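You operate a simulated robot arm through the tools that you are given. There is no shell and no other tool. Be economical: measure what you need, move in short steps, check, and stop when the job is done.

Carry out the task below with a simulated robot arm. There is one attempt and no reset: what you move stays moved.

TASK
Take the white cup from the bare end of the bench and leave it on top of the ice pack there.
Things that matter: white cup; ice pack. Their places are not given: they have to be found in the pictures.

Only the result counts: the job must be done as asked and must still hold three seconds after the hand-in. Knocking over, shifting, dropping, spilling or breaking anything else fails it.

THE ROBOT
A 7-joint arm with a two-finger parallel gripper, fixed in place. Base frame: the origin is at the foot of the arm, x ahead of it, y to its left, z up; the work surface is at about z = 82. Units: cm, rad, N and s.
With the tool pointing down near the work surface it reaches from about 24 to 68 cm from the base axis. Its first joint turns from -1.152 to 1.152 rad. Payload 2.4 kg.
The tool frame sits at the grasp point between the pads (the TCP): z along the fingers, y along the line on which they close. The tips reach 3 cm beyond it. The gripper opens to 9.4 cm. The fingers are 2.8 cm wide and 1 cm thick; the gripper's body (5 by 9.6 cm) begins 5.5 cm behind the TCP.
Orientation is that of the tool frame in the base frame, as a unit quaternion [x, y, z, w]. With the fingers straight down and closing along the base's y, the tool's x points along the base's -x, its y along +y and its z along -z.

THE INTERFACE
- The arm moves only by the tool step_arm. Its argument "targets" is a list of rows, each a list of 3 entries, a list of its own where there are three numbers: the shift along the tool's x, y, z in cm, then the turn, a rotation vector about the tool's x, y, z in rad, then the gripper command, from -1 (shut) to 1 (fully open), values between in proportion. In form: [[[tx, ty, tz], [ax, ay, az], grip], ...]. A call has 1 to 12 rows; each row is the pose to reach, as a shift and turn from the pose commanded when the call began, along the tool's axes at that moment. Rows are played at 5 a second. More than 5 cm and 0.15 rad between two rows, or a gripper value outside its range, and nothing of the call is played. Where a pose cannot be reached the arm comes as near as it can. A force on the tool above 40 N (or 10 N above the force at the start of the call, whichever is more), or a blocked arm, ends the call early, and 0.2 s more pass. The fingers move at their own pace (about 15.3 cm/s each) and stop on an object; they squeeze with about 25 N. The grip force told is the motor's: it shows also when the fingers shut on nothing. Time passes only in rows, and 0.2 s behind the last, so rows that repeat a pose let the fingers close. It gives the time, the measured TCP pose, the force on the tool (base axes), the opening and the grip force at its end, in the units of the frame above (readings bear some noise).
- Cameras (640 x 400 px; columns grow to the right, rows downward): "scene" is fixed at [5.4, 51.07, 142.4]; the picture's right is [-0.38, -0.93, 0.00], its down [-0.70, 0.29, -0.65] and it looks along [0.60, -0.24, -0.76] (base axes); focal length 355 px, centre (320, 200). "wrist" rides on the gripper at [-3.7, 0, -5.8] in the tool frame; the picture's right is [0.00, -1.00, 0.00], its down [0.97, 0.00, -0.24] and it looks along [0.24, 0.00, 0.97] (tool axes); focal length 218 px, centre (320, 200).
- camera(camera): a new picture of that camera. The clock stands still meanwhile.
- probe_pixels(camera, pixels): there is no depth. For up to 12 entries [column, row, z] of the newest picture of that camera ("zoom" is the newest enlarged one), the place [x, y] in the base frame at which the ray of that pixel passes the height z, good to about 0.3 cm. The clock stands still meanwhile.
- inspect(camera, box): a new picture of the part [left, top, right, bottom] of that camera's present view, enlarged. The clock stands still meanwhile.
- sign_off(): hands the job in; it is judged then, once.

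Work in short steps. Measure before you move; look again where a grasp or a placing could have gone wrong, and mend it. You have 60 turns and 20 pictures in all, those below and enlarged ones among them. Open the gripper and draw the arm clear of the work before you hand the job in, unless the task says otherwise; then end with one line.

The tools are called after "Request:" by a JSON object that holds its "api" and its "payload". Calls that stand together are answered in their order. step_arm: Moves the arm, as the interface text tells. Its arguments: {"type":"object","properties":{"targets":{"type":"array","items":{"type":"array"}}},"required":["targets"]} The other tools are called the same way: camera (camera) takes a picture; probe_pixels (camera, pixels) gives the place at which the rays of pixels pass given heights; inspect (camera, box) takes an enlarged picture of a part of a camera's view; sign_off () hands the job in.

At the start:

```text
clock: 0.0
ee_pos: [29.06, 36.68, 108.45]
tool_rot: [0.0, 1.0, 0.0, -0.001]
contact_force: [0.5, 0.0, 0.2]
gripper_width: 9.43
grip_force: 0.0
```

scene: 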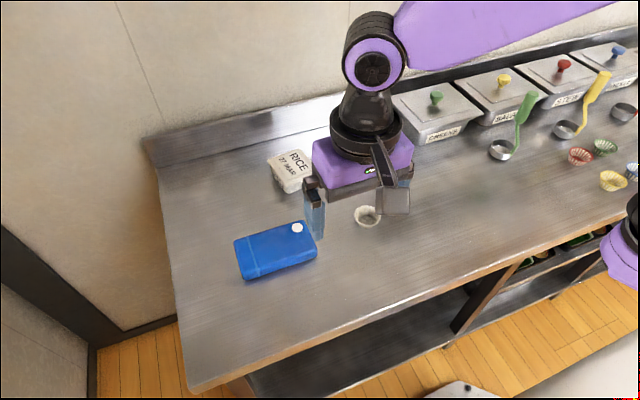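
wrist: 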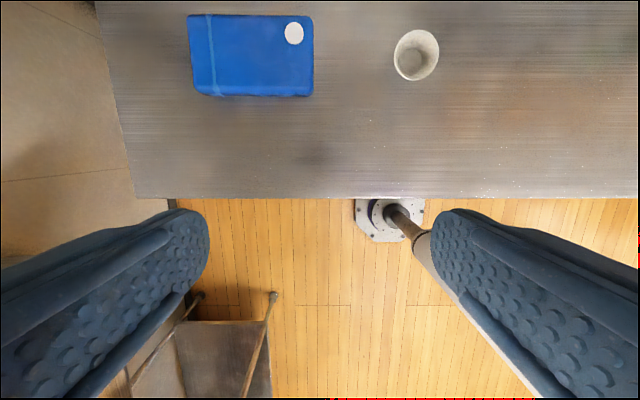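

The wrist picture shows the ice pack around (250,55) and the white cup around (416,55). I enlarge both and probe them at table height.

Request:
{"api": "inspect", "payload": {"camera": "wrist", "box": [170, 0, 470, 120]}}

Request:
{"api": "inspect", "payload": {"camera": "scene", "box": [220, 140, 420, 290]}}

Request:
{"api": "probe_pixels", "payload": {"camera": "wrist", "pixels": [[416, 55, 82], [416, 55, 86], [412, 65, 82], [394, 55, 86], [439, 55, 86], [190, 15, 84], [313, 15, 84], [313, 95, 84], [195, 92, 84], [294, 33, 84]]}}

Request:
{"api": "probe_pixels", "payload": {"camera": "scene", "pixels": [[367, 216, 82], [367, 212, 86], [235, 240, 84], [312, 222, 84], [316, 258, 82], [244, 279, 82], [316, 246, 84], [297, 228, 84], [370, 227, 82]]}}

```text
2.13 times, centred on (320, 60) of wrist
```

zoom: 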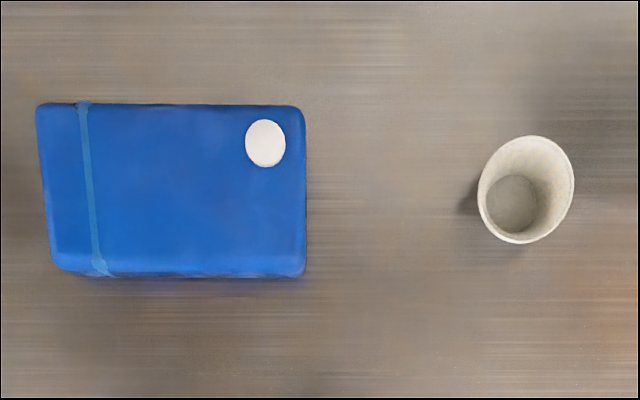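

```text
2.67 times, centred on (320, 215) of scene
```

zoom: 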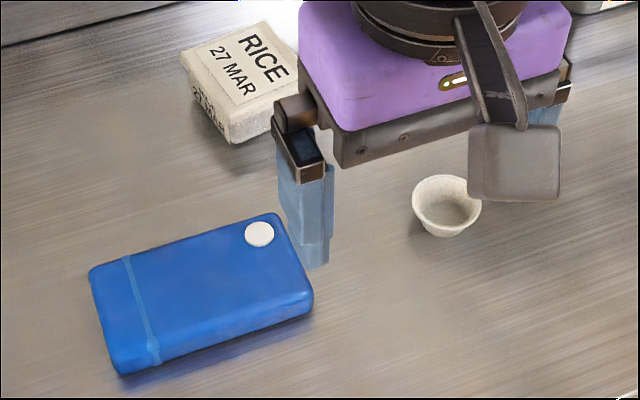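

```text
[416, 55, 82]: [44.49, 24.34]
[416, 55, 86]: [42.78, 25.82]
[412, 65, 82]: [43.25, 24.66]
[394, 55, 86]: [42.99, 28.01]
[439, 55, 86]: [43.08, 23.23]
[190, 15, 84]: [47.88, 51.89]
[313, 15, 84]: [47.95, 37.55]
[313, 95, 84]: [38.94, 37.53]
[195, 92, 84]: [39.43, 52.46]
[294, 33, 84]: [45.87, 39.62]
```

```text
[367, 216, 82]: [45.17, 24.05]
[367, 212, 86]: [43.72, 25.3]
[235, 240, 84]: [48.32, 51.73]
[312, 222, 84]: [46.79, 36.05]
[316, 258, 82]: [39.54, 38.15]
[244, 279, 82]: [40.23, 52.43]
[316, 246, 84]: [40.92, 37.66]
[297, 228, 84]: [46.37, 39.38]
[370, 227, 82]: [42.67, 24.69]
```

The cup is near (43.6, 25) and the ice pack's centre near (43.7, 45). I move above the cup, staying high, and look again.

Request:
{"api": "step_arm", "payload": {"targets": [[[-3, -2.4, 1], [0, 0, 0], 1], [[-6, -4.8, 2], [0, 0, 0], 1], [[-9, -7.2, 4], [0, 0, 0], 1], [[-12, -9.6, 6], [0, 0, 0], 1], [[-14.5, -11.7, 8], [0, 0, 0], 1], [[-14.5, -11.7, 8], [0, 0, 0], 1]]}}

Request:
{"api": "camera", "payload": {"camera": "wrist"}}

Request:
{"api": "inspect", "payload": {"camera": "scene", "box": [220, 140, 420, 290]}}

```text
clock: 1.4
ee_pos: [43.82, 24.94, 100.57]
tool_rot: [0.0, 1.0, -0.001, 0.0]
contact_force: [1.0, 0.4, 0.0]
gripper_width: 9.39
grip_force: 0.1
```

```text
15 pictures are left
```

wrist: 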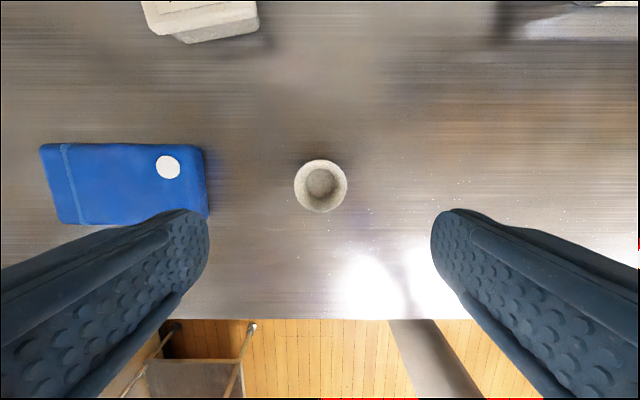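

```text
2.67 times, centred on (320, 215) of scene
```

zoom: 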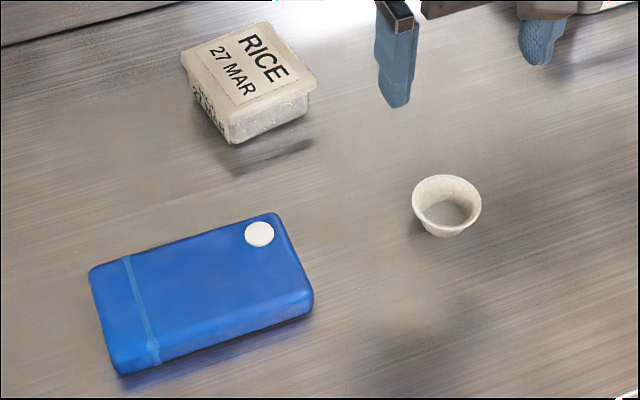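

The cup's rim centre is at (320,186) in the wrist view and (446,205) in the zoom. I probe both at several heights, along with the rim edges and the pack's edges.

Request:
{"api": "probe_pixels", "payload": {"camera": "wrist", "pixels": [[320, 186, 84], [320, 186, 85], [320, 186, 86], [294, 186, 85], [347, 186, 85], [320, 184, 82], [320, 160, 85], [320, 213, 85], [208, 150, 84], [205, 218, 84], [40, 148, 84], [60, 223, 84]]}}

Request:
{"api": "probe_pixels", "payload": {"camera": "zoom", "pixels": [[446, 204, 84], [446, 204, 85], [446, 204, 86], [455, 236, 82], [412, 204, 85], [481, 204, 85], [272, 214, 84], [312, 294, 84], [314, 312, 82], [92, 272, 84], [120, 360, 84], [126, 374, 82]]}}

```text
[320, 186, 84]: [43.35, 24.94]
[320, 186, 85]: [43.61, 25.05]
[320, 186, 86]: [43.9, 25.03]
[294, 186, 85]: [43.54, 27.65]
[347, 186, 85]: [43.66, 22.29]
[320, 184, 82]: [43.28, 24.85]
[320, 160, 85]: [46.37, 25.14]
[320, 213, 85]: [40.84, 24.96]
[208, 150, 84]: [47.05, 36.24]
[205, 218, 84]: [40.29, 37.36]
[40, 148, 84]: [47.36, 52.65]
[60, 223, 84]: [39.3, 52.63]
```

```text
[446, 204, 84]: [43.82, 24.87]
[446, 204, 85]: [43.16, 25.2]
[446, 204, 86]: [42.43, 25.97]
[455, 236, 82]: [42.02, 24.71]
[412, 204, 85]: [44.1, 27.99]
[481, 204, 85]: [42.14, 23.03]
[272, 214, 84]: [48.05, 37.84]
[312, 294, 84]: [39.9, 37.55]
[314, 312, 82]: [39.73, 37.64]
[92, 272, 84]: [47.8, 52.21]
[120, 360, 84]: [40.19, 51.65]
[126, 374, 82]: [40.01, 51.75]
```

The cup is centred at about (43.5, 25), with its rim about 5.3 wide at z≈84.7. I descend to TCP z≈86, so the tips are at about 83, with the gripper open.

Request:
{"api": "step_arm", "payload": {"targets": [[[0.2, 0, 4], [0, 0, 0], 1], [[0.2, 0, 8], [0, 0, 0], 1], [[0.2, 0, 11], [0, 0, 0], 1], [[0.2, 0, 13], [0, 0, 0], 1], [[0.2, 0, 14.4], [0, 0, 0], 1], [[0.2, 0, 14.4], [0, 0, 0], 1]]}}

Request:
{"api": "camera", "payload": {"camera": "wrist"}}

```text
clock: 2.8
ee_pos: [43.51, 25.03, 86.04]
tool_rot: [0.0, 1.0, 0.0, -0.001]
contact_force: [-0.1, 0.8, -0.3]
gripper_width: 9.39
grip_force: 0.0
```

```text
13 pictures are left
```

wrist: 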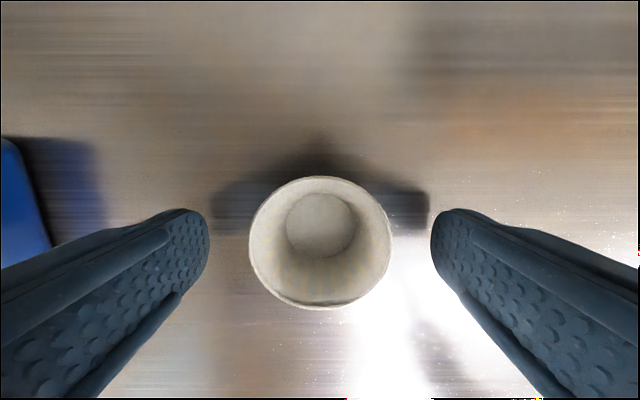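

The cup sits centred between the fingers, rim centre (320,243), which is about 0.3 ahead of the TCP. I adjust, go 0.4 lower and close.

Request:
{"api": "step_arm", "payload": {"targets": [[[-0.3, 0, 0.4], [0, 0, 0], 1], [[-0.3, 0, 0.4], [0, 0, 0], 0.4], [[-0.3, 0, 0.4], [0, 0, 0], 0.2], [[-0.3, 0, 0.4], [0, 0, 0], 0], [[-0.3, 0, 0.4], [0, 0, 0], -0.3], [[-0.3, 0, 0.4], [0, 0, 0], -1], [[-0.3, 0, 0.4], [0, 0, 0], -1]]}}

Request:
{"api": "camera", "payload": {"camera": "wrist"}}

```text
clock: 4.4
ee_pos: [43.82, 25.0, 85.57]
tool_rot: [-0.001, 1.0, 0.0, 0.0]
contact_force: [1.3, 0.3, 0.3]
gripper_width: 5.0
grip_force: 24.8
```

```text
12 pictures are left
```

wrist: 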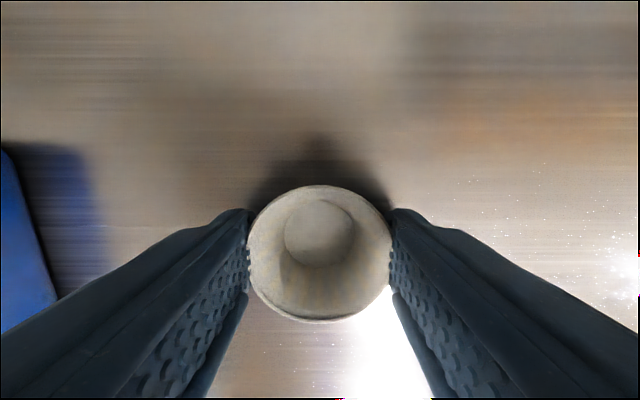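

The cup is gripped (opening 5.0, 24.8 N). I lift it straight up 10 cm and check.

Request:
{"api": "step_arm", "payload": {"targets": [[[0, 0, -1], [0, 0, 0], -1], [[0, 0, -3], [0, 0, 0], -1], [[0, 0, -6], [0, 0, 0], -1], [[0, 0, -10], [0, 0, 0], -1], [[0, 0, -10], [0, 0, 0], -1]]}}

Request:
{"api": "camera", "payload": {"camera": "wrist"}}

Request:
{"api": "inspect", "payload": {"camera": "scene", "box": [220, 110, 420, 290]}}

```text
clock: 5.6
ee_pos: [43.8, 24.85, 95.73]
tool_rot: [0.0, 1.0, 0.001, 0.0]
contact_force: [0.2, -0.7, -0.9]
gripper_width: 4.89
grip_force: 25.0
```

```text
11 pictures are left
```

wrist: 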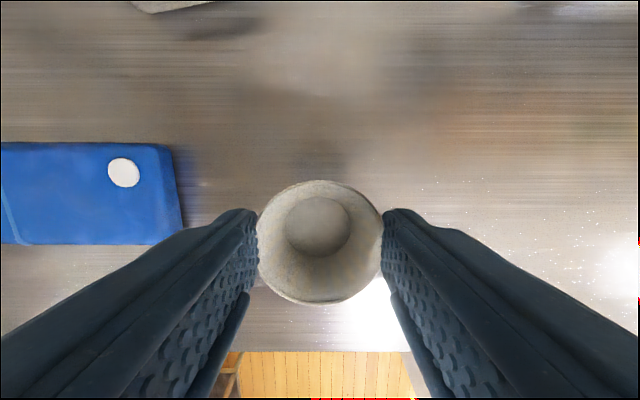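

```text
2.22 times, centred on (320, 200) of scene
```

zoom: 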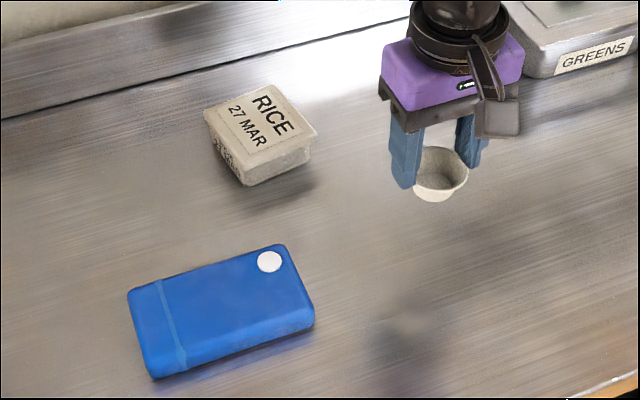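

The cup seems to have sat lower in the fingers after the lift: its picture width went from 142 to 126 px. I hold for a moment to see whether it is still slipping.

Request:
{"api": "step_arm", "payload": {"targets": [[[0, 0, 0], [0, 0, 0], -1], [[0, 0, 0], [0, 0, 0], -1], [[0, 0, 0], [0, 0, 0], -1], [[0, 0, 0], [0, 0, 0], -1]]}}

Request:
{"api": "camera", "payload": {"camera": "wrist"}}

```text
clock: 6.6
ee_pos: [43.91, 24.87, 95.63]
tool_rot: [0.001, 1.0, 0.0, 0.0]
contact_force: [-0.3, 0.1, -0.9]
gripper_width: 4.9
grip_force: 24.9
```

```text
9 pictures are left
```

wrist: 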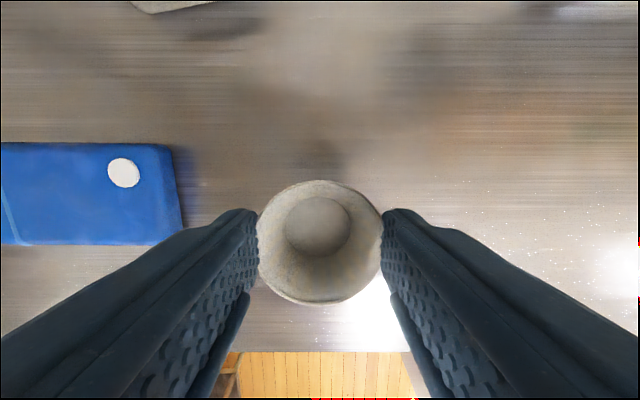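

The grip is stable, with the cup's bottom about 4.5 below the TCP. The cap's parallax puts the pack's top at z≈84.4–85, so I carry the cup over the pack's centre (43.8, 45).

Request:
{"api": "step_arm", "payload": {"targets": [[[0, 2, 0], [0, 0, 0], -1], [[0, 5, 0], [0, 0, 0], -1], [[0, 8, 0], [0, 0, 0], -1], [[0, 11, 0], [0, 0, 0], -1], [[0, 14, 0], [0, 0, 0], -1], [[0, 17, 0], [0, 0, 0], -1], [[0, 19, 0], [0, 0, 0], -1], [[0, 20.1, 0], [0, 0, 0], -1], [[0, 20.1, 2], [0, 0, 0], -1], [[0, 20.1, 4], [0, 0, 0], -1], [[0, 20.1, 4], [0, 0, 0], -1]]}}

Request:
{"api": "inspect", "payload": {"camera": "scene", "box": [200, 150, 380, 290]}}

Request:
{"api": "camera", "payload": {"camera": "wrist"}}

```text
clock: 9.0
ee_pos: [43.74, 45.0, 91.75]
tool_rot: [0.0, 1.0, 0.0, 0.0]
contact_force: [-0.5, -0.1, 0.2]
gripper_width: 4.85
grip_force: 25.1
```

```text
2.86 times, centred on (290, 220) of scene
```

zoom: 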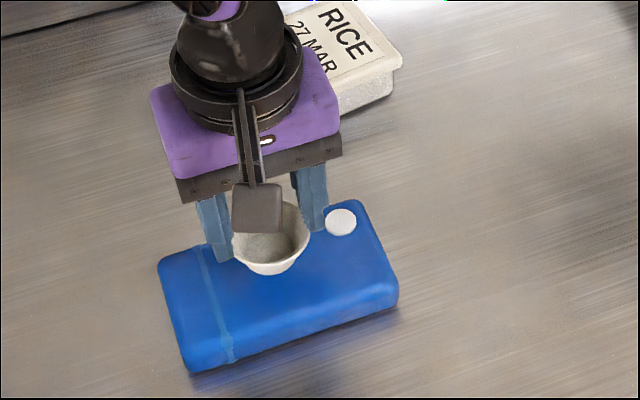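

```text
7 pictures are left
```

wrist: 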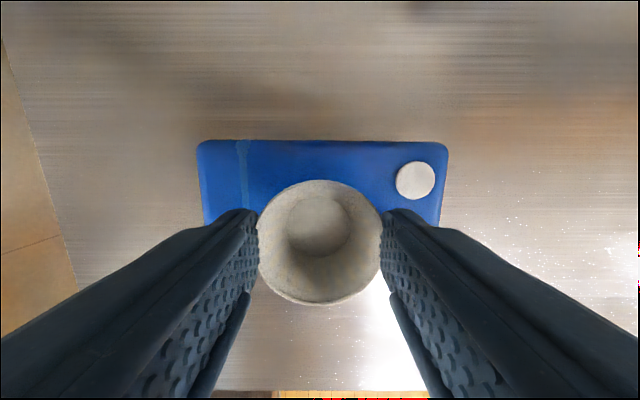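

The cup is over the pack's middle, clear of the cap. I lower it slowly and watch the force.

Request:
{"api": "step_arm", "payload": {"targets": [[[0, 0, 0.8], [0, 0, 0], -1], [[0, 0, 1.5], [0, 0, 0], -1], [[0, 0, 1.8], [0, 0, 0], -1], [[0, 0, 1.8], [0, 0, 0], -1]]}}

Request:
{"api": "step_arm", "payload": {"targets": [[[0, 0, 0.3], [0, 0, 0], -1], [[0, 0, 0.3], [0, 0, 0], -1]]}}

Request:
{"api": "step_arm", "payload": {"targets": [[[0, 0, 0.2], [0, 0, 0], -1], [[0, 0, 0.2], [0, 0, 0], -1]]}}

```text
clock: 10.0
ee_pos: [43.67, 44.99, 89.9]
tool_rot: [0.0, 1.0, 0.001, 0.0]
contact_force: [-0.8, -1.0, 0.0]
gripper_width: 4.83
grip_force: 25.3
```

```text
clock: 10.6
ee_pos: [43.73, 45.19, 89.6]
tool_rot: [-0.001, 1.0, 0.0, -0.001]
contact_force: [-1.4, -1.2, 7.5]
gripper_width: 4.83
grip_force: 24.8
```

```text
clock: 11.2
ee_pos: [43.91, 45.13, 89.43]
tool_rot: [0.001, 1.0, 0.001, 0.001]
contact_force: [-1.6, 0.5, 16.0]
gripper_width: 4.83
grip_force: 25.1
```

The cup is in contact (16 N at TCP z 89.4). I ease off 0.3 cm and open the fingers gently.

Request:
{"api": "step_arm", "payload": {"targets": [[[0, 0, -0.3], [0, 0, 0], -1], [[0, 0, -0.3], [0, 0, 0], -1], [[0, 0, -0.3], [0, 0, 0], 0.1], [[0, 0, -0.3], [0, 0, 0], 0.25], [[0, 0, -0.3], [0, 0, 0], 0.5], [[0, 0, -0.3], [0, 0, 0], 0.7], [[0, 0, -0.3], [0, 0, 0], 0.7]]}}

Request:
{"api": "camera", "payload": {"camera": "wrist"}}

```text
clock: 12.8
ee_pos: [43.78, 45.17, 89.52]
tool_rot: [-0.001, 1.0, 0.0, -0.001]
contact_force: [0.2, -0.7, 1.2]
gripper_width: 7.99
grip_force: 0.0
```

```text
6 pictures are left
```

wrist: 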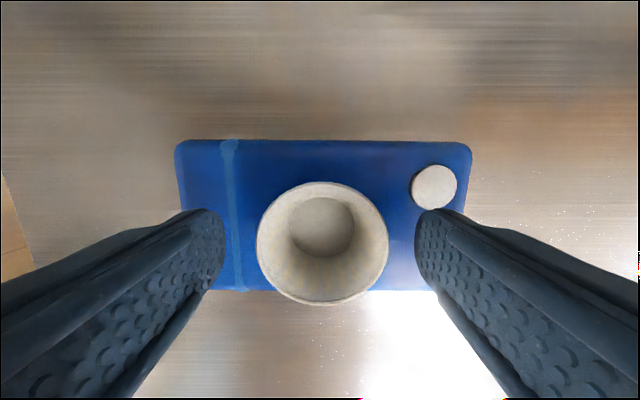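

The cup stands free on the pack, with the fingers 8 cm open on both sides. I withdraw straight up.

Request:
{"api": "step_arm", "payload": {"targets": [[[0, 0, -1], [0, 0, 0], 0.7], [[0, 0, -3], [0, 0, 0], 0.7], [[0, 0, -6], [0, 0, 0], 0.8], [[0, 0, -10], [0, 0, 0], 1], [[0, 0, -14], [0, 0, 0], 1], [[0, -4, -17], [0, 0, 0], 1], [[0, -8, -18], [0, 0, 0], 1], [[0, -12, -18], [0, 0, 0], 1], [[0, -15, -18], [0, 0, 0], 1], [[0, -15, -18], [0, 0, 0], 1]]}}

Request:
{"api": "inspect", "payload": {"camera": "scene", "box": [200, 150, 380, 290]}}

```text
clock: 15.0
ee_pos: [43.67, 30.23, 107.74]
tool_rot: [0.001, 1.0, 0.001, -0.001]
contact_force: [-1.1, 0.2, 0.7]
gripper_width: 9.38
grip_force: 0.0
```

```text
2.86 times, centred on (290, 220) of scene
```

zoom: 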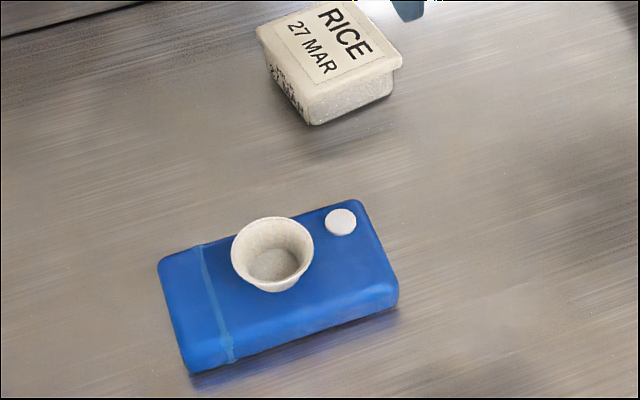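

The cup stands upright on the ice pack at zoom (272,255), the pack has not moved, and the arm is clear. I hand the job in.

Request:
{"api": "sign_off", "payload": {}}

```text
The job is handed in.
```

The white cup is standing upright on top of the ice pack; the last picture shows the pack unmoved. The gripper is open, the arm is clear, and the job is handed in.
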